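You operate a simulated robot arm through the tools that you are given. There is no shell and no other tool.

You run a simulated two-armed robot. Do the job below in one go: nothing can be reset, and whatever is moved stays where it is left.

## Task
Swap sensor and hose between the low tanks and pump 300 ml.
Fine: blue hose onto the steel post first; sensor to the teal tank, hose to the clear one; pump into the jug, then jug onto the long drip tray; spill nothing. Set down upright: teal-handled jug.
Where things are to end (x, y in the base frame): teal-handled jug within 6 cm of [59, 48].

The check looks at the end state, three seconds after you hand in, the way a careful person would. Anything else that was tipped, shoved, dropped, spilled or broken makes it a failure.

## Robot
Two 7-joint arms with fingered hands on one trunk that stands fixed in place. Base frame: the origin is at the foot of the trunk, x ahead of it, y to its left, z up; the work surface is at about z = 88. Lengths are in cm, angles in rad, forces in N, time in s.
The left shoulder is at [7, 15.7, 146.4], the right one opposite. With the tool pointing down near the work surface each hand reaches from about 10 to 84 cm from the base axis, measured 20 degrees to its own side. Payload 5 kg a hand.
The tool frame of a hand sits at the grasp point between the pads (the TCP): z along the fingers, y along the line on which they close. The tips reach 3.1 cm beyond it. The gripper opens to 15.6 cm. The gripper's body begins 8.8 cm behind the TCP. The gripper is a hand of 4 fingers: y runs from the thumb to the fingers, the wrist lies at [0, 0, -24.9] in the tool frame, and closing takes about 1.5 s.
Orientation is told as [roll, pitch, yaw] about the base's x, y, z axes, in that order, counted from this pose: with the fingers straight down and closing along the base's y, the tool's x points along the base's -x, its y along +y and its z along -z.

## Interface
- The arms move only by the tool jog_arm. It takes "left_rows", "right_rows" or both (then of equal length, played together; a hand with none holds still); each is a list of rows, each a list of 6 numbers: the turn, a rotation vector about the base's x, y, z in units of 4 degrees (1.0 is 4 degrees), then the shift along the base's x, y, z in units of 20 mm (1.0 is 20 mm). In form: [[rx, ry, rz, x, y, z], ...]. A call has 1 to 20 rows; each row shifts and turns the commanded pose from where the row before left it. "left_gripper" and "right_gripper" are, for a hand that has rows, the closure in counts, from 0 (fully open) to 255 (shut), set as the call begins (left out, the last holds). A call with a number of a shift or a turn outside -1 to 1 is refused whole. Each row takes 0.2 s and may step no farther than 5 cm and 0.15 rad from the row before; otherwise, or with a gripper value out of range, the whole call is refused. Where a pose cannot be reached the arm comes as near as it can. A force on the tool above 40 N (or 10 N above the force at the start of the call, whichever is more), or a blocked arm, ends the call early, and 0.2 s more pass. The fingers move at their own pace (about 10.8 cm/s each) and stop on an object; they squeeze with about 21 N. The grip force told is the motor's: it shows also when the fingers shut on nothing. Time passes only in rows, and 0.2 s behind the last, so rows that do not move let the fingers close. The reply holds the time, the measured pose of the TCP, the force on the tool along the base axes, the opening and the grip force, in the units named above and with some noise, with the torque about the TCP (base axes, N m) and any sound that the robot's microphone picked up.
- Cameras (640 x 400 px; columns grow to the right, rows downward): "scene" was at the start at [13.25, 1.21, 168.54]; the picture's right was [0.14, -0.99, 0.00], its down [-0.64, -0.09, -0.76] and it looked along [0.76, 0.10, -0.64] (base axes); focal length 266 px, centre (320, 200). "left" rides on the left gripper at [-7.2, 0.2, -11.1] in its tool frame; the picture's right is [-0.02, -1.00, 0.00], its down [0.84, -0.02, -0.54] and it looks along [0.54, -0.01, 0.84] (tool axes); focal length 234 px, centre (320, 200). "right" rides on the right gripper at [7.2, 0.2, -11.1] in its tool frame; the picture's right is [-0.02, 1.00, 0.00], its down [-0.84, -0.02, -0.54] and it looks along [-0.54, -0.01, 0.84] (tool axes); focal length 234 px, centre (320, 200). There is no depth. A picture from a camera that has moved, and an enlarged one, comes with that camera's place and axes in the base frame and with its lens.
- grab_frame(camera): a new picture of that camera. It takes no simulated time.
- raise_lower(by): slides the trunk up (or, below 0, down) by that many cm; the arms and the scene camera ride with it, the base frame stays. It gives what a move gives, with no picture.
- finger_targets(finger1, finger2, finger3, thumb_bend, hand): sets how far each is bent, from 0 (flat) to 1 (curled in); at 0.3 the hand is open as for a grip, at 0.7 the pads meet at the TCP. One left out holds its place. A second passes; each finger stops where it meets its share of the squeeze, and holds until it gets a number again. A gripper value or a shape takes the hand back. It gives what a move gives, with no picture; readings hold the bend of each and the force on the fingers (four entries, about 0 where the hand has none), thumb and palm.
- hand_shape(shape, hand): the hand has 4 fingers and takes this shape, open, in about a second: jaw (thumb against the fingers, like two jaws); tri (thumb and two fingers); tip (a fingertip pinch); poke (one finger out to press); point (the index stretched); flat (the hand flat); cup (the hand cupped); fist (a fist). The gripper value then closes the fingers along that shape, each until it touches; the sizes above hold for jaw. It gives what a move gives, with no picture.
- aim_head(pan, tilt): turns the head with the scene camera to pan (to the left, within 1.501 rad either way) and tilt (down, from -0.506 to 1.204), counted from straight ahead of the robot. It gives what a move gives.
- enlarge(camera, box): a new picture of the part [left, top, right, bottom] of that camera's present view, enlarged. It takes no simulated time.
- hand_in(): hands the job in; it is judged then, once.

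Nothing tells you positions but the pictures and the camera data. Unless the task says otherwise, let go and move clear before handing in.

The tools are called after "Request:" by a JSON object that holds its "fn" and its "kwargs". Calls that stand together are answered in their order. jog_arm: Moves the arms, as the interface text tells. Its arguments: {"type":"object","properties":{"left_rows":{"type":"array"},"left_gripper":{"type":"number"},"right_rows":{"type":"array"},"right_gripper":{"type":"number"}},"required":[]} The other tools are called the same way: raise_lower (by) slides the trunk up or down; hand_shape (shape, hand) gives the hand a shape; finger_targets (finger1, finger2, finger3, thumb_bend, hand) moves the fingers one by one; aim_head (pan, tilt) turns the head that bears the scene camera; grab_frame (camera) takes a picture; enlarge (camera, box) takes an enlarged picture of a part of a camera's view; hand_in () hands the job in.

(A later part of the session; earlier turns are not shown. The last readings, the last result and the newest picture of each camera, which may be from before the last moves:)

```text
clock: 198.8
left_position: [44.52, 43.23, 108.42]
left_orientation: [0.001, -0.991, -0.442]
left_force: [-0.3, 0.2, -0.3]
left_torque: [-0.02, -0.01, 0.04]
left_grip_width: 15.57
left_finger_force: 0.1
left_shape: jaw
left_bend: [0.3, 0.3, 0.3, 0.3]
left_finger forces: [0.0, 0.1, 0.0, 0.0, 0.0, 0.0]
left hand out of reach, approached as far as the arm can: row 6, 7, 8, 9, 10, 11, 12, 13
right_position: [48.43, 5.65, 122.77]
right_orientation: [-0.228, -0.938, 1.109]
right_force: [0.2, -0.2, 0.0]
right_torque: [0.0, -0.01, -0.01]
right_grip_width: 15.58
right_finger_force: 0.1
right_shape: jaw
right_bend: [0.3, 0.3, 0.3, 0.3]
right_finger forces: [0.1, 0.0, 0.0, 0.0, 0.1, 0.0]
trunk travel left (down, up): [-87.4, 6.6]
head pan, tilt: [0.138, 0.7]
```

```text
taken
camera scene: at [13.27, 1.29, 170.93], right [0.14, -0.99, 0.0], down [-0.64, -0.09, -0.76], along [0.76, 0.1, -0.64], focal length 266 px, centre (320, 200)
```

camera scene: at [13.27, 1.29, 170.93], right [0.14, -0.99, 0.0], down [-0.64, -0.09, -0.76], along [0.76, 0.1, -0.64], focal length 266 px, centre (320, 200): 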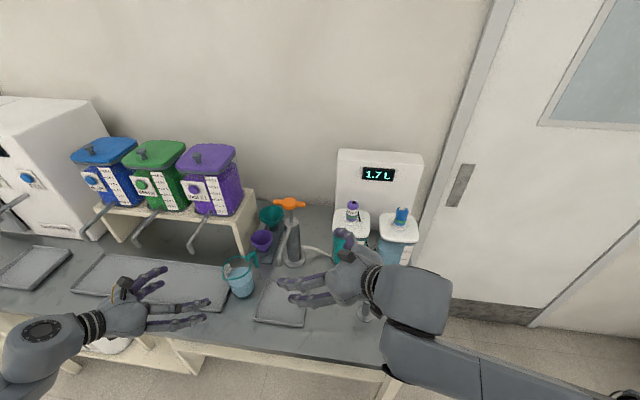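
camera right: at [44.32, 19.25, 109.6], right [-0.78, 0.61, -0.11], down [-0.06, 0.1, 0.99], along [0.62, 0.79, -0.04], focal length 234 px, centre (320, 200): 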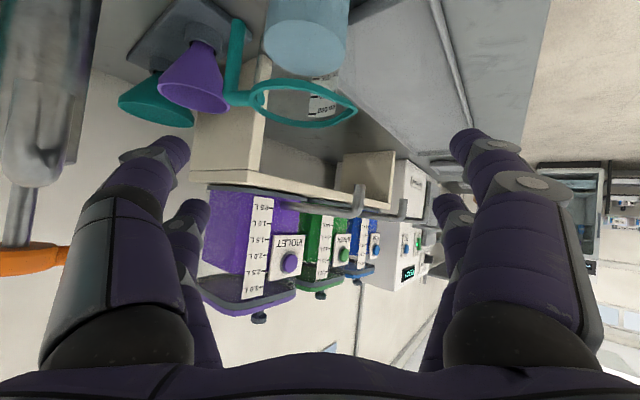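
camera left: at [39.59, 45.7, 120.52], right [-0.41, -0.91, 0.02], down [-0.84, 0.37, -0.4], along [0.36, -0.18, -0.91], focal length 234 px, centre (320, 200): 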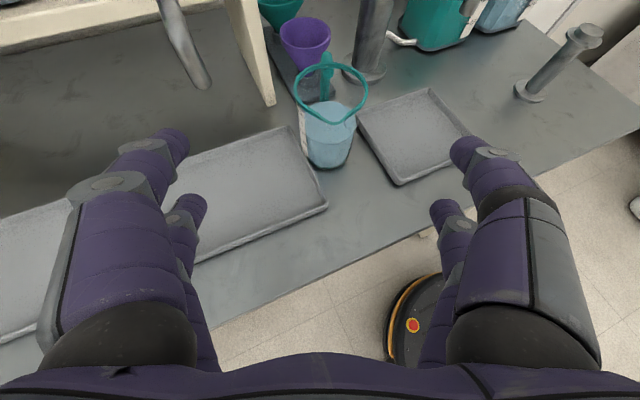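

The left arm folds up too close to the body at this height. I'll bring it back up, raise the right hand clear, and lower the trunk instead, which gives the left arm room.

Request:
{"fn": "jog_arm", "kwargs": {"left_rows": [[0, 0, 0, 0, 0, 1], [0, 0, 0, 0, 0, 1], [0, 0, 0, 0, 0, 1], [0, 0, 0, 0, 0, 1], [0, 0, 0, 0, 0, 1], [0, 0, 0, 0, 0, 1], [0, 0, 0, 0, 0, 1], [0, 0, 0, 0, 0, 1], [0, 0, 0, 0, 0, 1], [0, 0, 0, 0, 0, 1], [0, 0, 0, 0, 0, 1], [0, 0, 0, 0, 0, 0]], "right_rows": [[0, 0, 0, 0, -0.5, 1], [0, 0, 0, 0, -0.5, 1], [0, 0, 0, 0, -0.5, 1], [0, 0, 0, 0, -0.5, 1], [0, 0, 0, 0, -0.5, 1], [0, 0, 0, 0, -0.5, 1], [0, 0, 0, 0, -0.5, 1], [0, 0, 0, 0, -0.5, 1], [0, 0, 0, 0, 0, 1], [0, 0, 0, 0, 0, 1], [0, 0, 0, 0, 0, 1], [0, 0, 0, 0, 0, 0]]}}

Request:
{"fn": "grab_frame", "kwargs": {"camera": "scene"}}

```text
clock: 201.4
left_position: [44.52, 43.18, 130.32]
left_orientation: [0.001, -0.994, -0.437]
left_force: [0.5, 0.1, -1.1]
left_torque: [0.0, 0.01, 0.01]
left_grip_width: 15.59
left_finger_force: 0.1
left_shape: jaw
left_bend: [0.3, 0.3, 0.3, 0.3]
left_finger forces: [0.0, 0.1, 0.1, 0.0, 0.1, 0.0]
right_position: [48.34, 5.75, 122.81]
right_orientation: [-0.23, -0.938, 1.109]
right_force: [0.0, 0.6, 0.2]
right_torque: [0.01, -0.01, -0.01]
right_grip_width: 15.58
right_finger_force: 0.1
right_shape: jaw
right_bend: [0.3, 0.3, 0.3, 0.3]
right_finger forces: [0.0, 0.0, 0.0, 0.1, 0.0, 0.1]
right hand out of reach, approached as far as the arm can: row 1, 2, 3, 4, 5, 6, 7, 8, 9, 10, 11
trunk travel left (down, up): [-87.4, 6.6]
head pan, tilt: [0.138, 0.7]
```

```text
taken
camera scene: at [13.26, 1.3, 170.93], right [0.14, -0.99, 0.0], down [-0.64, -0.09, -0.76], along [0.76, 0.1, -0.64], focal length 266 px, centre (320, 200)
```

scene: 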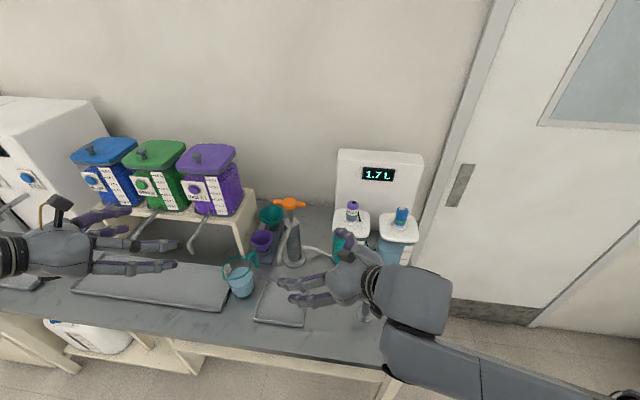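

Request:
{"fn": "jog_arm", "kwargs": {"right_rows": [[-0.79, 0.62, 0, 0, 0, 0.3], [-0.79, 0.62, 0, 0, 0, 0.3], [-0.79, 0.62, 0, 0, 0, 0.3], [-0.79, 0.62, 0, 0, 0, 0.3], [-0.79, 0.62, 0, 0, 0, 0.3], [-0.79, 0.62, 0, 0, 0, 0.3], [-0.79, 0.62, 0, 0, 0, 0.3], [-0.79, 0.62, 0, 0, 0, 0.3], [-0.79, 0.62, 0, 0, 0, 0.3], [-0.79, 0.62, 0, 0, 0, 0.3], [-0.79, 0.62, 0, 0, 0, 0.3], [-0.79, 0.62, 0, 0, 0, 0.3], [0, 0, 0, 0, 0, 0]]}}

Request:
{"fn": "grab_frame", "kwargs": {"camera": "scene"}}

```text
clock: 204.2
left_position: [44.51, 43.11, 130.33]
left_orientation: [0.002, -0.992, -0.441]
left_force: [-0.3, -0.7, -0.8]
left_torque: [-0.02, 0.0, -0.02]
left_grip_width: 15.58
left_finger_force: 0.1
left_shape: jaw
left_bend: [0.3, 0.3, 0.3, 0.3]
left_finger forces: [0.1, 0.0, 0.0, 0.0, 0.0, 0.0]
right_position: [48.32, 5.54, 130.06]
right_orientation: [-0.078, -0.107, 1.025]
right_force: [0.4, 0.4, 0.5]
right_torque: [0.01, -0.05, -0.01]
right_grip_width: 15.6
right_finger_force: 0.0
right_shape: jaw
right_bend: [0.3, 0.3, 0.3, 0.3]
right_finger forces: [0.0, 0.1, 0.1, 0.0, 0.1, 0.1]
trunk travel left (down, up): [-87.4, 6.6]
head pan, tilt: [0.138, 0.7]
```

```text
taken
camera scene: at [13.23, 1.24, 170.94], right [0.14, -0.99, 0.0], down [-0.64, -0.09, -0.76], along [0.76, 0.1, -0.64], focal length 266 px, centre (320, 200)
```

scene: 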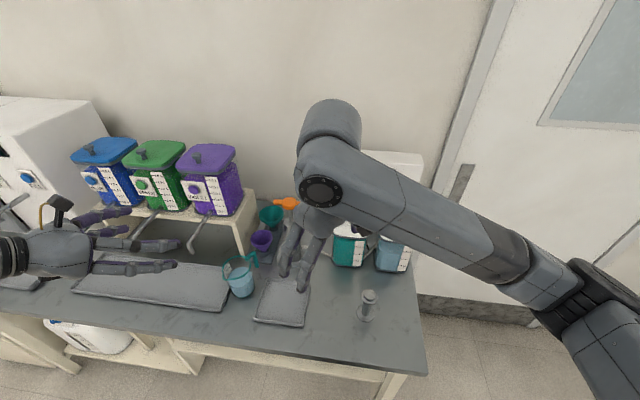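

Request:
{"fn": "jog_arm", "kwargs": {"right_rows": [[0, 0, -1, -0.1, -0.9, 0.5], [0, 0, -1, -0.1, -0.9, 0.5], [0, 0, -1, -0.1, -0.9, 0.5], [0, 0, -1, -0.1, -0.9, 0.5], [0, 0, -1, -0.1, -0.9, 0.5], [0, 0, -1, -0.1, -0.9, 0.5], [0, 0, -1, -0.1, -0.9, 0.5], [0, 0, -1, -0.1, -0.9, 0.5], [0, 0, -1, -0.1, -0.9, 0.5], [0, 0, -1, -0.1, -0.9, 0.5], [0, 0, -1, -0.1, -0.9, 0.5], [0, 0, -1, -0.1, -0.9, 0.5], [0, 0, -1, -0.1, -0.9, 0.5], [0, 0, 0, 0, 0, 0]]}}

Request:
{"fn": "grab_frame", "kwargs": {"camera": "scene"}}

```text
clock: 207.2
left_position: [44.57, 43.23, 130.3]
left_orientation: [0.003, -0.994, -0.44]
left_force: [0.3, 0.0, 0.0]
left_torque: [-0.01, 0.01, 0.01]
left_grip_width: 15.62
left_finger_force: 0.0
left_shape: jaw
left_bend: [0.3, 0.3, 0.3, 0.3]
left_finger forces: [0.1, 0.0, 0.0, 0.1, 0.0, 0.1]
right_position: [45.88, -17.85, 142.97]
right_orientation: [-0.077, -0.107, 0.118]
right_force: [0.2, 0.0, -0.7]
right_torque: [0.0, 0.02, 0.0]
right_grip_width: 15.61
right_finger_force: 0.2
right_shape: jaw
right_bend: [0.3, 0.3, 0.3, 0.3]
right_finger forces: [0.0, 0.0, 0.1, 0.0, 0.0, 0.1]
trunk travel left (down, up): [-87.4, 6.6]
head pan, tilt: [0.138, 0.7]
```

```text
taken
camera scene: at [13.27, 1.29, 170.93], right [0.14, -0.99, 0.0], down [-0.64, -0.09, -0.76], along [0.76, 0.1, -0.64], focal length 266 px, centre (320, 200)
```

scene: 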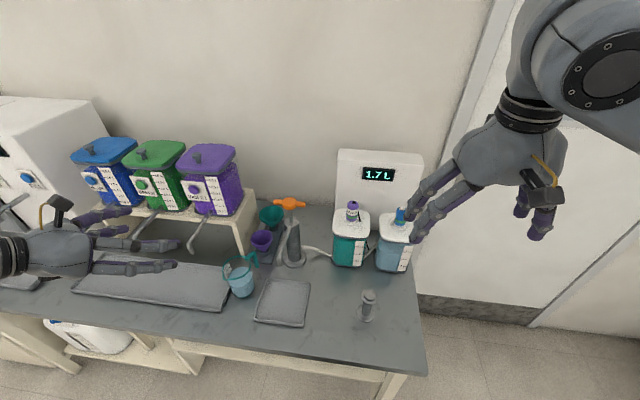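

The right arm is parked safely. The left wrist will have an easier posture approaching straight along +x, and the handle still stays clear of the fingers, so I'll rotate to that and try descending.

Request:
{"fn": "jog_arm", "kwargs": {"left_rows": [[0, 0, 0.9, 0.05, -0.6, -0.3], [0, 0, 0.9, 0.05, -0.6, -0.3], [0, 0, 0.9, 0.05, -0.6, -0.3], [0, 0, 0.9, 0.05, -0.6, -0.3], [0, 0, 0.9, 0.05, -0.6, -0.3], [0, 0, 0.9, 0.05, -0.6, -0.3], [0, 0, 0.9, 0.05, -0.6, -0.3], [0, 0, 0, 0, 0, -0.8], [0, 0, 0, 0, 0, -0.8], [0, 0, 0, 0, 0, -0.8], [0, 0, 0, 0, 0, -0.8], [0, 0, 0, 0, 0, -0.8], [0, 0, 0, 0, 0, 0]]}}

Request:
{"fn": "grab_frame", "kwargs": {"camera": "left"}}

Request:
{"fn": "grab_frame", "kwargs": {"camera": "scene"}}

```text
clock: 210.0
left_position: [46.06, 40.32, 118.34]
left_orientation: [0.004, -0.994, 0.003]
left_force: [0.7, -1.3, 0.1]
left_torque: [0.01, 0.0, -0.02]
left_grip_width: 15.6
left_finger_force: 0.0
left_shape: jaw
left_bend: [0.3, 0.3, 0.3, 0.3]
left_finger forces: [0.0, 0.0, 0.1, 0.1, 0.0, 0.1]
left hand out of reach, approached as far as the arm can: row 5, 6, 7
right_position: [45.72, -18.05, 143.03]
right_orientation: [-0.077, -0.108, 0.118]
right_force: [-0.5, 0.3, 0.1]
right_torque: [0.0, -0.01, 0.01]
right_grip_width: 15.61
right_finger_force: 0.1
right_shape: jaw
right_bend: [0.3, 0.3, 0.3, 0.3]
right_finger forces: [0.0, 0.0, 0.0, 0.1, 0.0, 0.0]
trunk travel left (down, up): [-87.4, 6.6]
head pan, tilt: [0.138, 0.7]
```

```text
taken
camera left: at [40.69, 40.54, 130.52], right [0.02, -1.0, 0.02], down [-0.91, -0.02, -0.41], along [0.41, -0.01, -0.91], focal length 234 px, centre (320, 200)
```

left: 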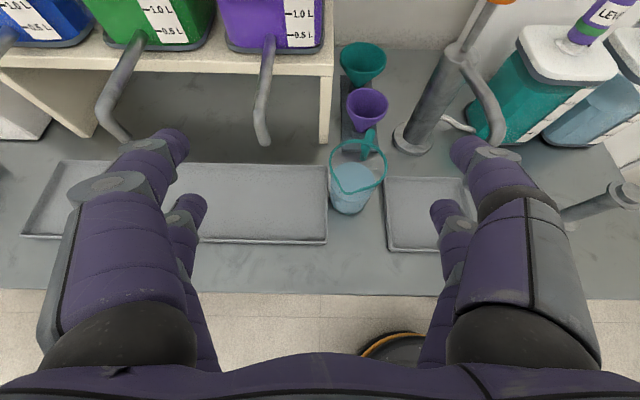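

```text
taken
camera scene: at [13.14, 1.21, 170.95], right [0.14, -0.99, 0.0], down [-0.64, -0.09, -0.77], along [0.76, 0.11, -0.64], focal length 266 px, centre (320, 200)
```

scene: 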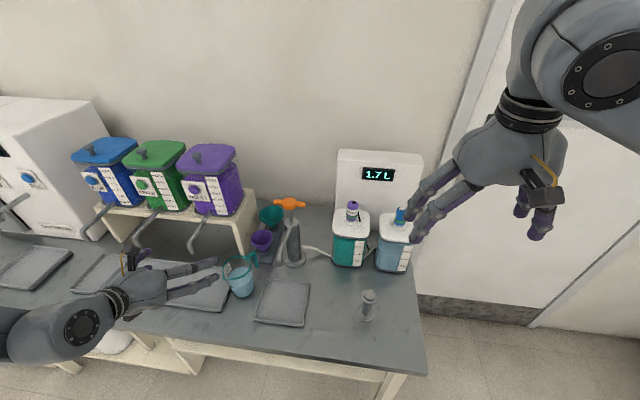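

Request:
{"fn": "raise_lower", "kwargs": {"by": -10}}

Request:
{"fn": "jog_arm", "kwargs": {"left_rows": [[0, 0, 0, 0, -0.5, 0], [0, 0, 0, 0, -0.6, 0], [0, 0, 0, 0, -0.6, 0], [0, 0, 0, 0, -0.6, 0], [0, 0, 0, 0, -0.5, 0], [0, 0, 0, 0, 0, 0]]}}

Request:
{"fn": "grab_frame", "kwargs": {"camera": "left"}}

Request:
{"fn": "grab_frame", "kwargs": {"camera": "scene"}}

```text
clock: 211.3
left_position: [46.25, 40.33, 108.32]
left_orientation: [0.006, -0.993, 0.0]
left_force: [1.0, -0.6, 0.8]
left_torque: [0.01, -0.04, 0.0]
left_grip_width: 15.61
left_finger_force: 0.1
left_shape: jaw
left_bend: [0.3, 0.3, 0.3, 0.3]
left_finger forces: [0.0, 0.0, 0.0, 0.1, 0.1, 0.0]
right_position: [45.75, -18.0, 133.0]
right_orientation: [-0.076, -0.109, 0.119]
right_force: [0.2, -0.3, 0.5]
right_torque: [-0.02, 0.0, -0.01]
right_grip_width: 15.59
right_finger_force: 0.1
right_shape: jaw
right_bend: [0.3, 0.3, 0.3, 0.3]
right_finger forces: [0.0, 0.0, 0.0, 0.1, 0.0, 0.0]
trunk travel left (down, up): [-77.4, 16.6]
head pan, tilt: [0.138, 0.7]
```

```text
clock: 212.7
left_position: [46.38, 34.77, 108.39]
left_orientation: [0.004, -0.995, -0.001]
left_force: [-0.1, -0.7, 0.4]
left_torque: [-0.01, -0.01, -0.03]
left_grip_width: 15.59
left_finger_force: 0.0
left_shape: jaw
left_bend: [0.3, 0.3, 0.3, 0.3]
left_finger forces: [0.0, 0.0, 0.0, 0.0, 0.0, 0.1]
right_position: [45.89, -18.04, 132.96]
right_orientation: [-0.079, -0.107, 0.118]
right_force: [-0.3, -0.2, 0.3]
right_torque: [0.01, 0.0, 0.01]
right_grip_width: 15.59
right_finger_force: 0.1
right_shape: jaw
right_bend: [0.3, 0.3, 0.3, 0.3]
right_finger forces: [0.1, 0.0, 0.1, 0.0, 0.0, 0.0]
trunk travel left (down, up): [-77.4, 16.6]
head pan, tilt: [0.138, 0.7]
```

```text
taken
camera left: at [40.89, 35.03, 120.44], right [0.01, -1.0, 0.02], down [-0.91, -0.02, -0.41], along [0.41, -0.01, -0.91], focal length 234 px, centre (320, 200)
```

left: 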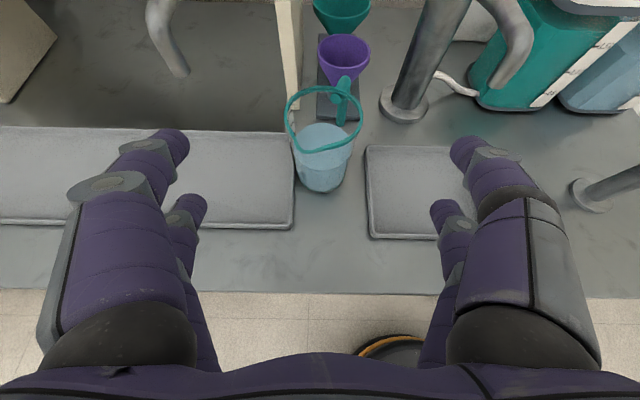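

```text
taken
camera scene: at [13.33, 1.18, 160.93], right [0.14, -0.99, 0.0], down [-0.64, -0.09, -0.76], along [0.76, 0.1, -0.64], focal length 266 px, centre (320, 200)
```

scene: 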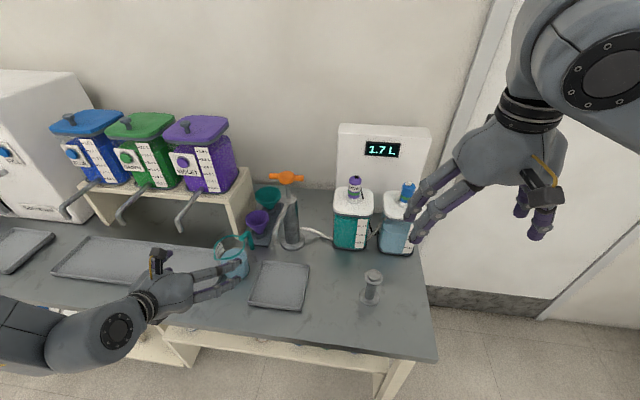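

Lowering the trunk worked, and the left hand has a clear straight path to the jug. I'll descend to grasp height.

Request:
{"fn": "jog_arm", "kwargs": {"left_rows": [[0, 0, 0, 0, -0.08, -0.8], [0, 0, 0, 0, 0, -0.9], [0, 0, 0, 0, 0, -0.9], [0, 0, 0, 0, 0, -0.9], [0, 0, 0, 0, 0, -0.9], [0, 0, 0, 0, 0, -0.9], [0, 0, 0, 0, 0, -0.8], [0, 0, 0, 0, 0, 0]]}}

Request:
{"fn": "grab_frame", "kwargs": {"camera": "left"}}

Request:
{"fn": "grab_frame", "kwargs": {"camera": "scene"}}

```text
clock: 214.5
left_position: [46.2, 34.74, 96.1]
left_orientation: [0.004, -0.992, -0.001]
left_force: [0.5, -0.4, 0.4]
left_torque: [0.02, 0.01, 0.01]
left_grip_width: 15.59
left_finger_force: 0.1
left_shape: jaw
left_bend: [0.3, 0.3, 0.3, 0.3]
left_finger forces: [0.0, 0.0, 0.0, 0.1, 0.0, 0.0]
right_position: [45.9, -17.94, 133.04]
right_orientation: [-0.078, -0.107, 0.12]
right_force: [-0.2, 0.3, -0.6]
right_torque: [0.01, 0.05, 0.0]
right_grip_width: 15.59
right_finger_force: 0.1
right_shape: jaw
right_bend: [0.3, 0.3, 0.3, 0.3]
right_finger forces: [0.0, 0.1, 0.1, 0.1, 0.1, 0.0]
trunk travel left (down, up): [-77.4, 16.6]
head pan, tilt: [0.138, 0.7]
```

```text
taken
camera left: at [40.82, 34.98, 108.22], right [0.02, -1.0, 0.02], down [-0.91, -0.02, -0.4], along [0.4, -0.01, -0.91], focal length 234 px, centre (320, 200)
```

left: 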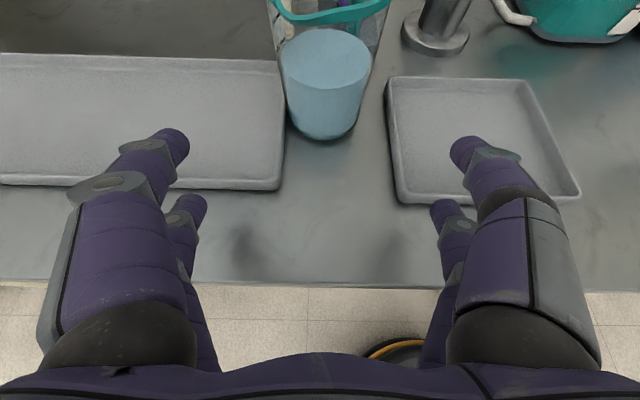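

```text
taken
camera scene: at [13.26, 1.22, 160.94], right [0.14, -0.99, 0.0], down [-0.64, -0.09, -0.76], along [0.76, 0.1, -0.64], focal length 266 px, centre (320, 200)
```

scene: 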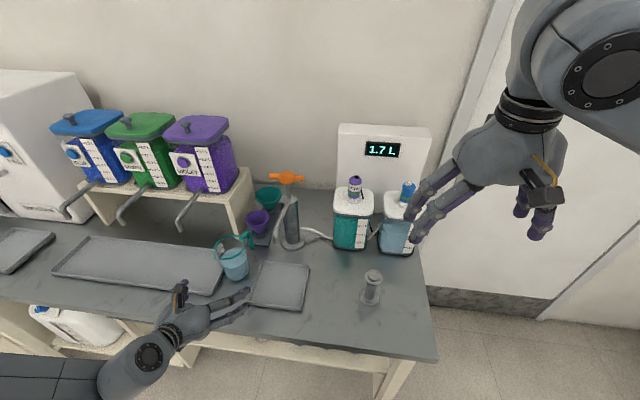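

Request:
{"fn": "jog_arm", "kwargs": {"left_rows": [[0, 0, 0, 0.4, -0.08, 0], [0, 0, 0, 0.7, 0, 0], [0, 0, 0, 0.7, 0, 0], [0, 0, 0, 0.7, 0, 0], [0, 0, 0, 0.7, 0, 0], [0, 0, 0, 0.7, 0, 0], [0, 0, 0, 0.7, 0, 0], [0, 0, 0, 0.6, 0, 0], [0, 0, 0, 0.4, 0, 0], [0, 0, 0, 0, 0, 0]]}}

Request:
{"fn": "grab_frame", "kwargs": {"camera": "left"}}

Request:
{"fn": "enlarge", "kwargs": {"camera": "scene", "box": [140, 180, 320, 340]}}

```text
clock: 216.7
left_position: [57.47, 34.48, 96.22]
left_orientation: [0.004, -0.993, 0.001]
left_force: [0.3, 0.1, 0.7]
left_torque: [0.0, 0.01, 0.0]
left_grip_width: 15.58
left_finger_force: 0.0
left_shape: jaw
left_bend: [0.3, 0.3, 0.3, 0.3]
left_finger forces: [0.0, 0.1, 0.0, 0.0, 0.0, 0.1]
right_position: [45.73, -18.05, 132.93]
right_orientation: [-0.076, -0.105, 0.119]
right_force: [-0.5, -0.2, 0.3]
right_torque: [0.0, -0.01, 0.01]
right_grip_width: 15.59
right_finger_force: 0.1
right_shape: jaw
right_bend: [0.3, 0.3, 0.3, 0.3]
right_finger forces: [0.0, 0.1, 0.1, 0.1, 0.1, 0.1]
trunk travel left (down, up): [-77.4, 16.6]
head pan, tilt: [0.138, 0.7]
```

```text
taken
camera left: at [52.06, 34.65, 108.34], right [0.02, -1.0, 0.02], down [-0.91, -0.02, -0.4], along [0.4, -0.01, -0.91], focal length 234 px, centre (320, 200)
```

left: 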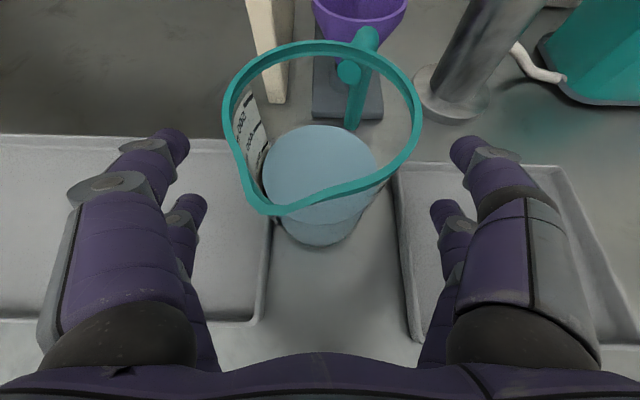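

```text
2.50 times, centred on (230, 260) of scene
camera zoom: at [13.24, 1.27, 160.94], right [0.14, -0.99, 0.0], down [-0.64, -0.09, -0.76], along [0.76, 0.1, -0.64], focal length 665 px, centre (545, 50)
```

zoom: 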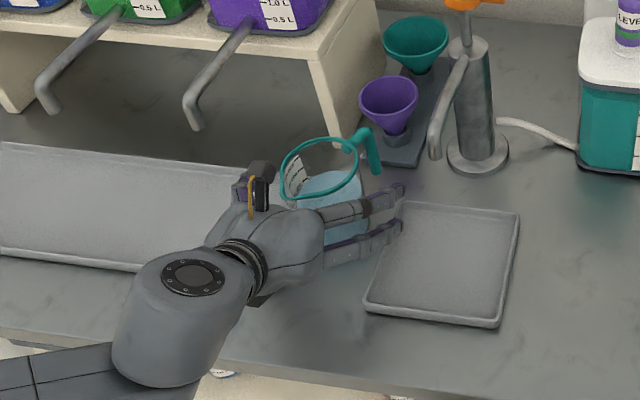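

Request:
{"fn": "jog_arm", "kwargs": {"left_rows": [[0, 0, 0, 0.3, 0, 0], [0, 0, 0, 0.4, 0, 0], [0, 0, 0, 0.2, 0, 0], [0, 0, 0, 0, 0, 0]]}}

Request:
{"fn": "grab_frame", "kwargs": {"camera": "left"}}

```text
clock: 217.7
left_position: [59.16, 34.37, 96.25]
left_orientation: [0.003, -0.993, 0.001]
left_force: [-1.0, -0.5, -0.4]
left_torque: [-0.01, -0.02, 0.01]
left_grip_width: 15.6
left_finger_force: 0.1
left_shape: jaw
left_bend: [0.3, 0.3, 0.3, 0.3]
left_finger forces: [0.0, 0.0, 0.0, 0.0, 0.0, 0.0]
right_position: [45.87, -17.91, 132.93]
right_orientation: [-0.076, -0.105, 0.117]
right_force: [0.6, 0.4, -0.4]
right_torque: [0.0, 0.0, 0.0]
right_grip_width: 15.6
right_finger_force: 0.0
right_shape: jaw
right_bend: [0.3, 0.3, 0.3, 0.3]
right_finger forces: [0.0, 0.0, 0.0, 0.0, 0.0, 0.1]
trunk travel left (down, up): [-77.4, 16.6]
head pan, tilt: [0.138, 0.7]
```

```text
taken
camera left: at [53.76, 34.68, 108.33], right [0.02, -1.0, 0.02], down [-0.91, -0.02, -0.4], along [0.4, -0.01, -0.91], focal length 234 px, centre (320, 200)
```

left: 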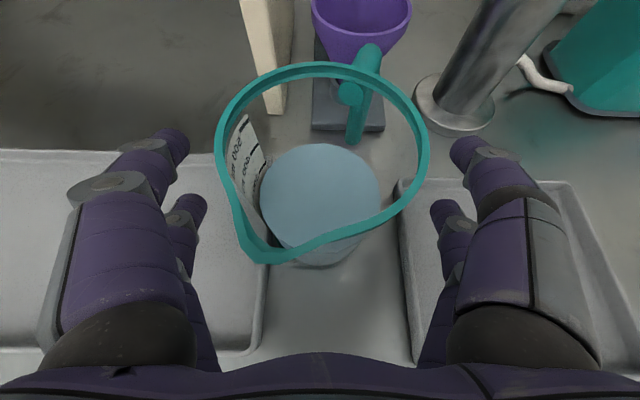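

Request:
{"fn": "jog_arm", "kwargs": {"left_rows": [[0, 0, 0, 0.25, 0.03, 0], [0, 0, 0, 0, 0, 0], [0, 0, 0, 0, 0, 0], [0, 0, 0, 0, 0, 0], [0, 0, 0, 0, 0, 0], [0, 0, 0, 0, 0, 0], [0, 0, 0, 0, 0, 0]], "left_gripper": 255}}

Request:
{"fn": "grab_frame", "kwargs": {"camera": "left"}}

Request:
{"fn": "enlarge", "kwargs": {"camera": "scene", "box": [140, 180, 320, 340]}}

```text
clock: 219.3
left_position: [59.76, 34.55, 96.14]
left_orientation: [0.003, -0.994, -0.001]
left_force: [-1.2, -0.7, -0.5]
left_torque: [-0.06, 0.19, -0.06]
left_grip_width: 6.7
left_finger_force: 21.0
left_shape: jaw
left_bend: [0.74, 0.74, 0.73, 0.7]
left_finger forces: [18.2, 21.8, 20.2, 0.0, 19.7, 0.1]
right_position: [45.82, -18.0, 132.93]
right_orientation: [-0.075, -0.106, 0.119]
right_force: [-0.3, 0.8, 0.3]
right_torque: [-0.03, 0.01, -0.04]
right_grip_width: 15.62
right_finger_force: 0.0
right_shape: jaw
right_bend: [0.3, 0.3, 0.3, 0.3]
right_finger forces: [0.0, 0.1, 0.1, 0.0, 0.1, 0.0]
trunk travel left (down, up): [-77.4, 16.6]
head pan, tilt: [0.138, 0.7]
```

```text
taken
camera left: at [54.33, 34.71, 108.25], right [0.02, -1.0, 0.02], down [-0.91, -0.02, -0.4], along [0.4, -0.01, -0.91], focal length 234 px, centre (320, 200)
```

left: 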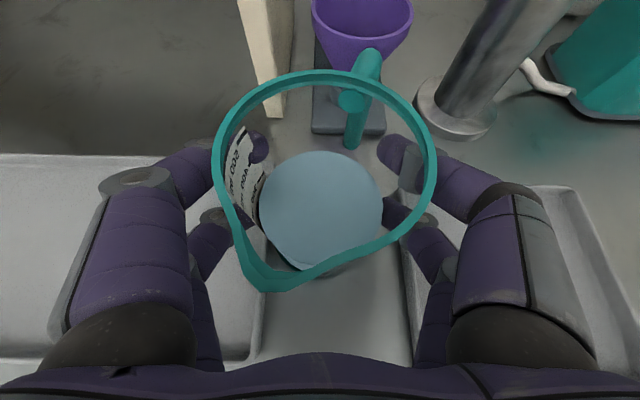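

```text
2.50 times, centred on (230, 260) of scene
camera zoom: at [13.26, 1.25, 160.94], right [0.14, -0.99, 0.0], down [-0.64, -0.09, -0.76], along [0.76, 0.1, -0.64], focal length 665 px, centre (545, 50)
```

zoom: 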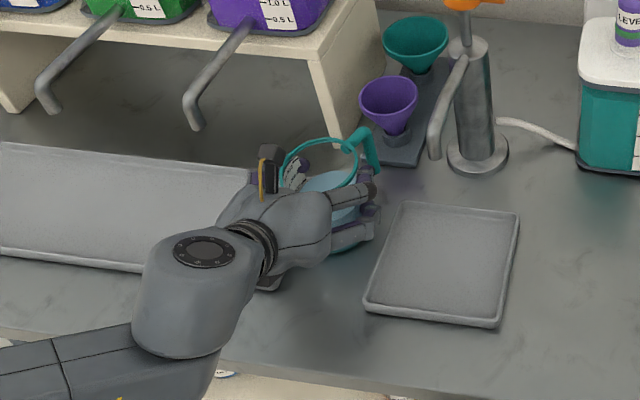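

The grip is firm and even. I'll lift gently and check.

Request:
{"fn": "jog_arm", "kwargs": {"left_rows": [[0, 0, 0, 0, 0, 0.1], [0, 0, 0, 0, 0, 0.2], [0, 0, 0, 0, 0, 0.3], [0, 0, 0, 0, 0, 0.3], [0, 0, 0, 0, 0, 0.3], [0, 0, 0, 0, 0, 0.2], [0, 0, 0, 0, 0, 0.1], [0, 0, 0, 0, 0, 0]]}}

Request:
{"fn": "grab_frame", "kwargs": {"camera": "left"}}

Request:
{"fn": "enlarge", "kwargs": {"camera": "scene", "box": [140, 180, 320, 340]}}

```text
clock: 221.1
left_position: [59.66, 34.4, 99.15]
left_orientation: [0.003, -0.993, 0.003]
left_force: [0.0, -0.9, -4.6]
left_torque: [0.02, 0.11, -0.02]
left_grip_width: 6.67
left_finger_force: 21.3
left_shape: jaw
left_bend: [0.74, 0.74, 0.73, 0.7]
left_finger forces: [18.0, 22.9, 20.7, 0.1, 19.8, 0.1]
right_position: [45.88, -17.98, 133.0]
right_orientation: [-0.079, -0.106, 0.118]
right_force: [-0.8, 0.3, -0.8]
right_torque: [0.02, -0.01, -0.01]
right_grip_width: 15.61
right_finger_force: 0.0
right_shape: jaw
right_bend: [0.3, 0.3, 0.3, 0.3]
right_finger forces: [0.1, 0.0, 0.1, 0.0, 0.1, 0.1]
trunk travel left (down, up): [-77.4, 16.6]
head pan, tilt: [0.138, 0.7]
```

```text
taken
camera left: at [54.31, 34.72, 111.24], right [0.02, -1.0, 0.02], down [-0.91, -0.02, -0.4], along [0.4, -0.01, -0.91], focal length 234 px, centre (320, 200)
```

left: 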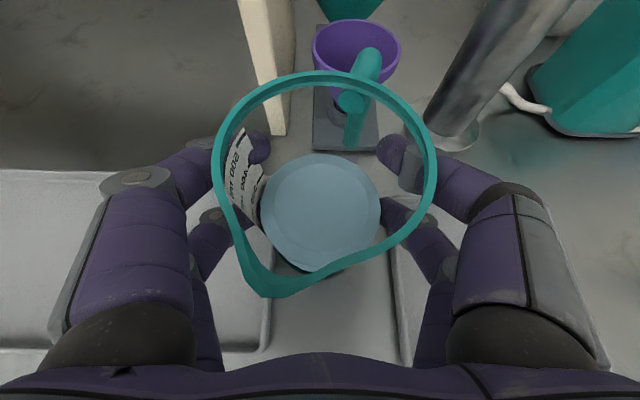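

```text
2.50 times, centred on (230, 260) of scene
camera zoom: at [13.3, 1.29, 160.93], right [0.14, -0.99, 0.0], down [-0.64, -0.09, -0.76], along [0.76, 0.1, -0.64], focal length 665 px, centre (545, 50)
```

zoom: 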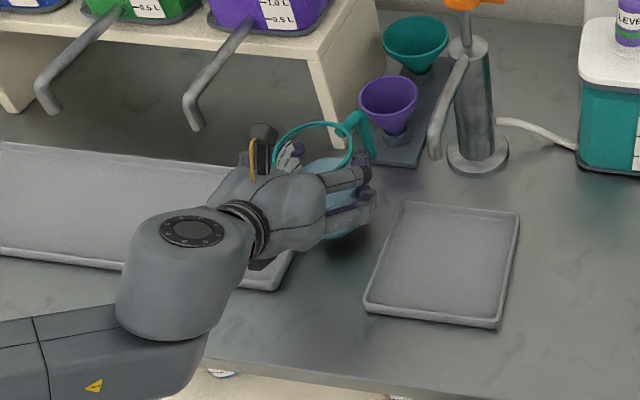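

The jug is steady in the grip. I'll carry it in smoothly over the tray's end lip, half the way first.

Request:
{"fn": "jog_arm", "kwargs": {"left_rows": [[0, 0, 0, -0.05, 0.15, 0], [0, 0, 0, -0.1, 0.3, 0], [0, 0, 0, -0.15, 0.45, 0], [0, 0, 0, -0.15, 0.5, 0], [0, 0, 0, -0.15, 0.5, 0], [0, 0, 0, -0.15, 0.5, 0], [0, 0, 0, -0.1, 0.3, 0], [0, 0, 0, -0.05, 0.2, 0], [0, 0, 0, 0, 0.1, 0], [0, 0, 0, 0, 0, 0]]}}

Request:
{"fn": "grab_frame", "kwargs": {"camera": "left"}}

Request:
{"fn": "enlarge", "kwargs": {"camera": "scene", "box": [120, 160, 320, 340]}}

```text
clock: 223.3
left_position: [57.98, 40.54, 99.06]
left_orientation: [0.002, -0.991, 0.0]
left_force: [0.0, -0.2, -4.0]
left_torque: [0.02, 0.09, 0.0]
left_grip_width: 6.64
left_finger_force: 21.2
left_shape: jaw
left_bend: [0.74, 0.74, 0.73, 0.7]
left_finger forces: [17.8, 23.0, 20.7, 0.0, 19.7, 0.0]
right_position: [45.92, -18.0, 132.97]
right_orientation: [-0.075, -0.107, 0.119]
right_force: [0.4, -0.5, 0.4]
right_torque: [0.0, 0.02, 0.0]
right_grip_width: 15.59
right_finger_force: 0.1
right_shape: jaw
right_bend: [0.3, 0.3, 0.3, 0.3]
right_finger forces: [0.0, 0.1, 0.0, 0.0, 0.0, 0.0]
trunk travel left (down, up): [-77.4, 16.6]
head pan, tilt: [0.138, 0.7]
```

```text
taken
camera left: at [52.54, 40.71, 111.27], right [0.02, -1.0, 0.02], down [-0.91, -0.02, -0.4], along [0.4, -0.01, -0.91], focal length 234 px, centre (320, 200)
```

left: 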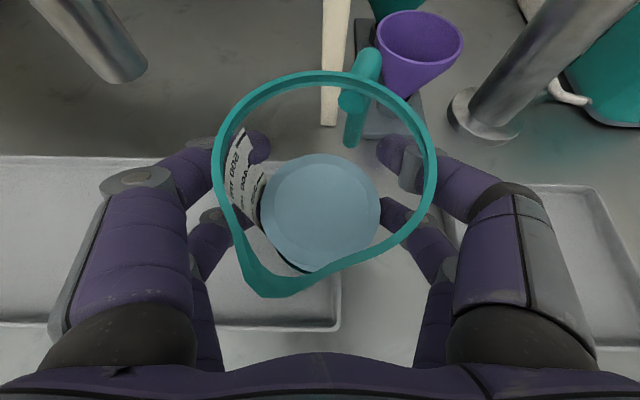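

```text
2.22 times, centred on (220, 250) of scene
camera zoom: at [13.31, 1.3, 160.93], right [0.14, -0.99, 0.0], down [-0.64, -0.09, -0.76], along [0.76, 0.1, -0.64], focal length 592 px, centre (542, 89)
```

zoom: 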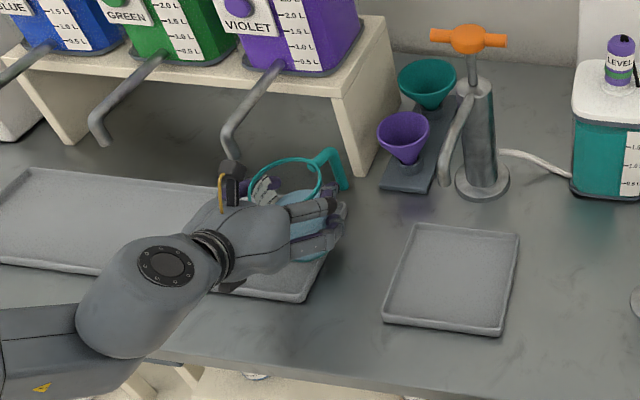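

The tap tip is confirmed at about (60.4, 48.4, 105), and the rim stays about 2 cm below it. I'll continue to about (57.2, 45.8).

Request:
{"fn": "jog_arm", "kwargs": {"left_rows": [[0, 0, 0, -0.05, 0.15, 0], [0, 0, 0, -0.05, 0.3, 0], [0, 0, 0, -0.1, 0.4, 0], [0, 0, 0, -0.1, 0.45, 0], [0, 0, 0, -0.05, 0.45, 0], [0, 0, 0, -0.05, 0.4, 0], [0, 0, 0, 0, 0.3, 0], [0, 0, 0, 0, 0.15, 0], [0, 0, 0, 0, 0.05, 0], [0, 0, 0, 0, 0, 0]]}}

Request:
{"fn": "grab_frame", "kwargs": {"camera": "left"}}

Request:
{"fn": "enlarge", "kwargs": {"camera": "scene", "box": [120, 160, 320, 340]}}

```text
clock: 225.5
left_position: [57.05, 45.8, 99.07]
left_orientation: [0.005, -0.993, -0.001]
left_force: [0.2, -0.3, -2.6]
left_torque: [0.03, 0.1, -0.01]
left_grip_width: 6.64
left_finger_force: 21.1
left_shape: jaw
left_bend: [0.74, 0.74, 0.73, 0.7]
left_finger forces: [18.0, 23.0, 20.6, 0.0, 19.7, 0.0]
right_position: [46.03, -17.99, 132.98]
right_orientation: [-0.076, -0.105, 0.118]
right_force: [0.4, 0.1, -0.5]
right_torque: [-0.01, 0.02, -0.02]
right_grip_width: 15.63
right_finger_force: 0.0
right_shape: jaw
right_bend: [0.3, 0.3, 0.3, 0.3]
right_finger forces: [0.0, 0.0, 0.1, 0.1, 0.1, 0.0]
trunk travel left (down, up): [-77.4, 16.6]
head pan, tilt: [0.138, 0.7]
```

```text
taken
camera left: at [51.66, 46.04, 111.23], right [0.02, -1.0, 0.02], down [-0.91, -0.02, -0.4], along [0.4, -0.01, -0.91], focal length 234 px, centre (320, 200)
```

left: 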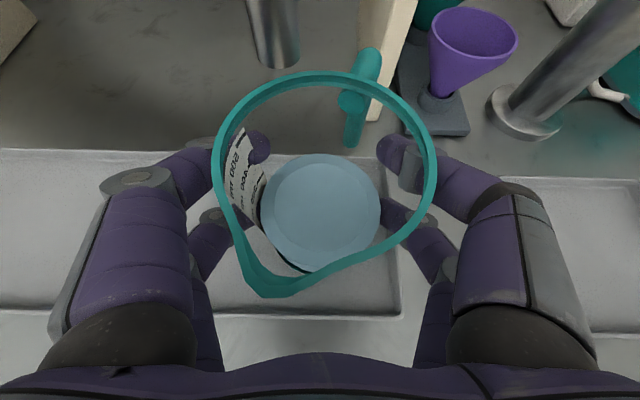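

```text
2.22 times, centred on (220, 250) of scene
camera zoom: at [13.3, 1.3, 160.93], right [0.14, -0.99, 0.0], down [-0.64, -0.09, -0.76], along [0.76, 0.1, -0.64], focal length 592 px, centre (542, 89)
```

zoom: 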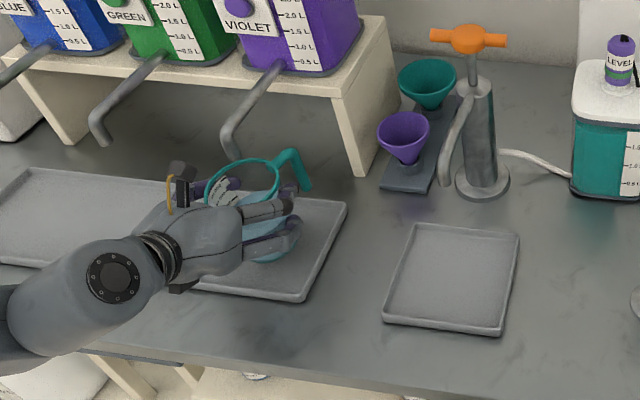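

Request:
{"fn": "jog_arm", "kwargs": {"left_rows": [[0, 0, 0, 0, 0, -0.15], [0, 0, 0, 0, 0, -0.25], [0, 0, 0, 0, 0, -0.25], [0, 0, 0, 0, 0, -0.15], [0, 0, 0, 0, 0, -0.1], [0, 0, 0, 0, 0, 0]]}}

Request:
{"fn": "grab_frame", "kwargs": {"camera": "left"}}

```text
clock: 226.9
left_position: [57.03, 45.89, 97.28]
left_orientation: [0.001, -0.993, 0.001]
left_force: [0.8, -1.2, -3.0]
left_torque: [0.03, 0.08, 0.01]
left_grip_width: 6.67
left_finger_force: 21.3
left_shape: jaw
left_bend: [0.74, 0.74, 0.73, 0.7]
left_finger forces: [17.9, 23.1, 20.7, 0.1, 19.8, 0.0]
right_position: [45.8, -17.94, 133.01]
right_orientation: [-0.077, -0.106, 0.12]
right_force: [-0.2, 0.3, 0.0]
right_torque: [0.01, -0.02, -0.02]
right_grip_width: 15.6
right_finger_force: 0.1
right_shape: jaw
right_bend: [0.3, 0.3, 0.3, 0.3]
right_finger forces: [0.1, 0.0, 0.0, 0.0, 0.0, 0.0]
trunk travel left (down, up): [-77.4, 16.6]
head pan, tilt: [0.138, 0.7]
```

```text
taken
camera left: at [51.75, 46.07, 109.38], right [0.02, -1.0, 0.02], down [-0.91, -0.02, -0.4], along [0.4, -0.01, -0.91], focal length 234 px, centre (320, 200)
```

left: 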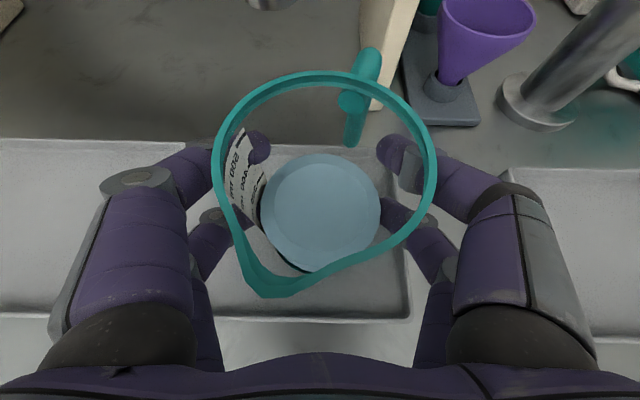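

Request:
{"fn": "jog_arm", "kwargs": {"left_rows": [[0, 0, 0, 0, 0, -0.08], [0, 0, 0, 0, 0, -0.08], [0, 0, 0, 0, 0, 0]]}}

```text
clock: 227.7
left_position: [57.19, 45.88, 96.95]
left_orientation: [0.003, -0.994, 0.0]
left_force: [-0.8, 0.1, -4.0]
left_torque: [0.03, 0.1, 0.02]
left_grip_width: 6.66
left_finger_force: 20.6
left_shape: jaw
left_bend: [0.74, 0.74, 0.73, 0.7]
left_finger forces: [17.9, 23.1, 20.8, 0.0, 19.7, 0.1]
right_position: [45.84, -17.95, 132.93]
right_orientation: [-0.077, -0.107, 0.119]
right_force: [0.9, 0.7, -0.3]
right_torque: [-0.01, 0.0, -0.02]
right_grip_width: 15.6
right_finger_force: 0.1
right_shape: jaw
right_bend: [0.3, 0.3, 0.3, 0.3]
right_finger forces: [0.0, 0.1, 0.0, 0.0, 0.1, 0.0]
trunk travel left (down, up): [-77.4, 16.6]
head pan, tilt: [0.138, 0.7]
```

Request:
{"fn": "jog_arm", "kwargs": {"left_rows": [[0, 0, 0, 0, 0, -0.07], [0, 0, 0, 0, 0, -0.07], [0, 0, 0, 0, 0, 0]]}}

```text
clock: 228.5
left_position: [57.25, 45.9, 96.66]
left_orientation: [0.005, -0.992, 0.0]
left_force: [0.4, 0.6, 0.5]
left_torque: [0.06, 0.18, -0.02]
left_grip_width: 6.67
left_finger_force: 21.3
left_shape: jaw
left_bend: [0.74, 0.74, 0.73, 0.7]
left_finger forces: [19.5, 23.4, 20.5, 0.0, 19.8, 0.0]
right_position: [45.82, -17.95, 133.02]
right_orientation: [-0.076, -0.106, 0.118]
right_force: [0.1, 0.3, 0.2]
right_torque: [-0.02, -0.02, 0.01]
right_grip_width: 15.63
right_finger_force: 0.0
right_shape: jaw
right_bend: [0.3, 0.3, 0.3, 0.3]
right_finger forces: [0.0, 0.0, 0.0, 0.0, 0.0, 0.1]
trunk travel left (down, up): [-77.4, 16.6]
head pan, tilt: [0.138, 0.7]
```

The weight has transferred to the tray. The fingers are outside the handle, so opening won't hook it. I'll release.

Request:
{"fn": "jog_arm", "kwargs": {"left_rows": [[0, 0, 0, 0, 0, 0], [0, 0, 0, 0, 0, 0], [0, 0, 0, 0, 0, 0], [0, 0, 0, 0, 0, 0], [0, 0, 0, 0, 0, 0], [0, 0, 0, 0, 0, 0], [0, 0, 0, 0, 0, 0], [0, 0, 0, 0, 0, 0]], "left_gripper": 0}}

Request:
{"fn": "grab_frame", "kwargs": {"camera": "left"}}

Request:
{"fn": "enlarge", "kwargs": {"camera": "scene", "box": [120, 160, 320, 340]}}

```text
clock: 230.3
left_position: [57.14, 45.78, 96.74]
left_orientation: [0.003, -0.992, -0.001]
left_force: [-0.5, -0.6, -0.1]
left_torque: [0.03, 0.02, -0.02]
left_grip_width: 15.59
left_finger_force: 0.0
left_shape: jaw
left_bend: [0.3, 0.3, 0.3, 0.3]
left_finger forces: [0.0, 0.0, 0.0, 0.1, 0.1, 0.1]
right_position: [45.83, -17.97, 132.93]
right_orientation: [-0.076, -0.105, 0.118]
right_force: [0.5, 0.5, 0.0]
right_torque: [0.01, -0.03, -0.01]
right_grip_width: 15.61
right_finger_force: 0.0
right_shape: jaw
right_bend: [0.3, 0.3, 0.3, 0.3]
right_finger forces: [0.1, 0.0, 0.0, 0.0, 0.0, 0.0]
trunk travel left (down, up): [-77.4, 16.6]
head pan, tilt: [0.138, 0.7]
```

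```text
taken
camera left: at [51.76, 46.04, 108.79], right [0.02, -1.0, 0.02], down [-0.91, -0.02, -0.4], along [0.4, -0.01, -0.91], focal length 234 px, centre (320, 200)
```

left: 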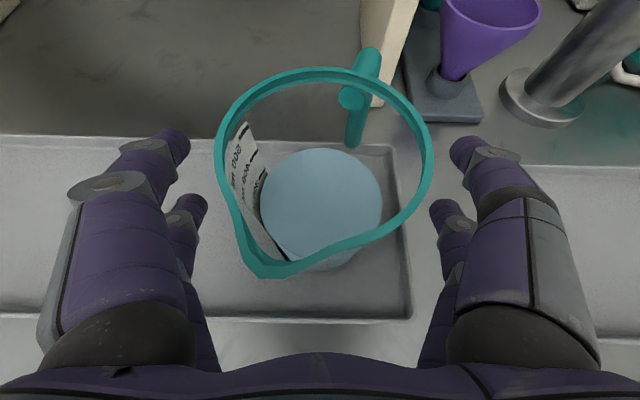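

```text
2.22 times, centred on (220, 250) of scene
camera zoom: at [13.26, 1.26, 160.94], right [0.14, -0.99, 0.0], down [-0.64, -0.09, -0.76], along [0.76, 0.1, -0.64], focal length 592 px, centre (542, 89)
```

zoom: 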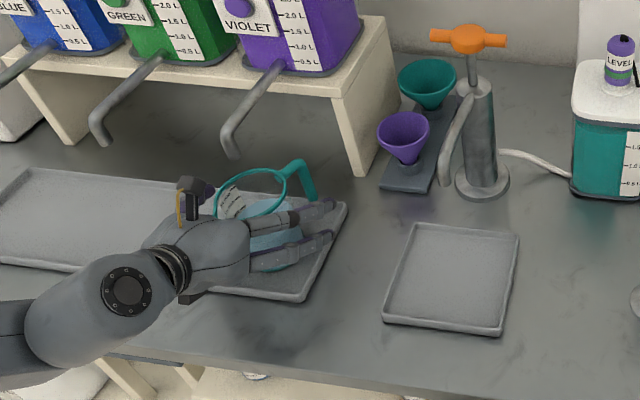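

The jug stands in the long tray and the hand is free. I'll withdraw straight back along -x, then up.

Request:
{"fn": "jog_arm", "kwargs": {"left_rows": [[0, 0, 0, -0.3, 0, 0], [0, 0, 0, -0.6, 0, 0], [0, 0, 0, -0.8, 0, 0], [0, 0, 0, -0.9, 0, 0], [0, 0, 0, -0.9, 0, 0], [0, 0, 0, -0.9, 0, 0], [0, 0, 0, -0.9, 0, 0], [0, 0, 0, -0.9, 0, 0], [0, 0, 0, 0, 0, 0.8], [0, 0, 0, 0, 0, 0.9], [0, 0, 0, 0, 0, 0.9], [0, 0, 0, 0, 0, 0.9], [0, 0, 0, 0, 0, 0.9], [0, 0, 0, 0, 0, 0.9], [0, 0, 0, 0, 0, 0.9], [0, 0, 0, 0, 0, 0]]}}

Request:
{"fn": "grab_frame", "kwargs": {"camera": "left"}}

Request:
{"fn": "grab_frame", "kwargs": {"camera": "scene"}}

Request:
{"fn": "enlarge", "kwargs": {"camera": "scene", "box": [120, 160, 320, 340]}}

```text
clock: 233.7
left_position: [44.53, 45.96, 109.3]
left_orientation: [0.003, -0.991, 0.0]
left_force: [-0.4, -0.3, 0.5]
left_torque: [0.0, 0.01, 0.0]
left_grip_width: 15.57
left_finger_force: 0.1
left_shape: jaw
left_bend: [0.3, 0.3, 0.3, 0.3]
left_finger forces: [0.0, 0.0, 0.1, 0.1, 0.0, 0.0]
right_position: [45.83, -17.87, 132.99]
right_orientation: [-0.077, -0.107, 0.118]
right_force: [0.6, 0.4, -0.7]
right_torque: [-0.04, 0.03, -0.03]
right_grip_width: 15.6
right_finger_force: 0.1
right_shape: jaw
right_bend: [0.3, 0.3, 0.3, 0.3]
right_finger forces: [0.0, 0.0, 0.0, 0.1, 0.0, 0.0]
trunk travel left (down, up): [-77.4, 16.6]
head pan, tilt: [0.138, 0.7]
```

```text
taken
camera left: at [39.17, 46.11, 121.36], right [0.02, -1.0, 0.02], down [-0.91, -0.02, -0.4], along [0.4, -0.01, -0.91], focal length 234 px, centre (320, 200)
```

left: 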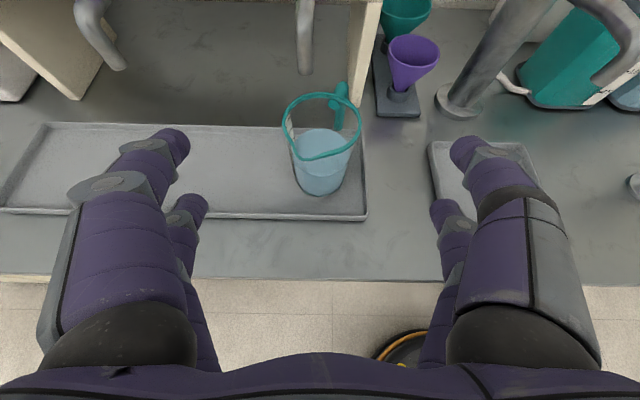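

```text
taken
camera scene: at [13.28, 1.29, 160.93], right [0.14, -0.99, 0.0], down [-0.64, -0.09, -0.76], along [0.76, 0.1, -0.64], focal length 266 px, centre (320, 200)
```

scene: 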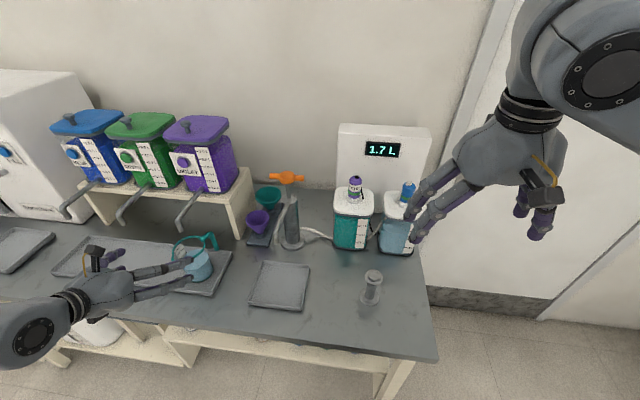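

```text
2.22 times, centred on (220, 250) of scene
camera zoom: at [13.28, 1.29, 160.93], right [0.14, -0.99, 0.0], down [-0.64, -0.09, -0.76], along [0.76, 0.1, -0.64], focal length 592 px, centre (542, 89)
```

zoom: 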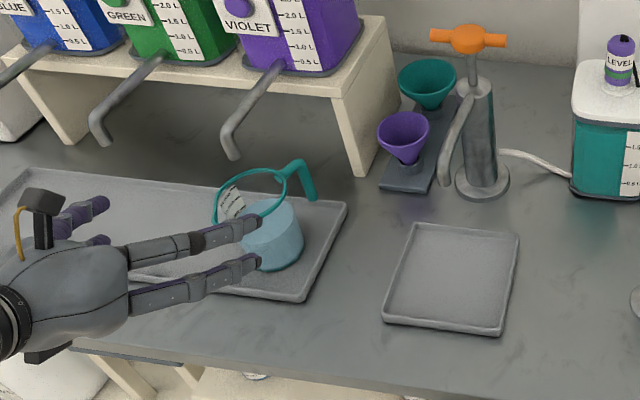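

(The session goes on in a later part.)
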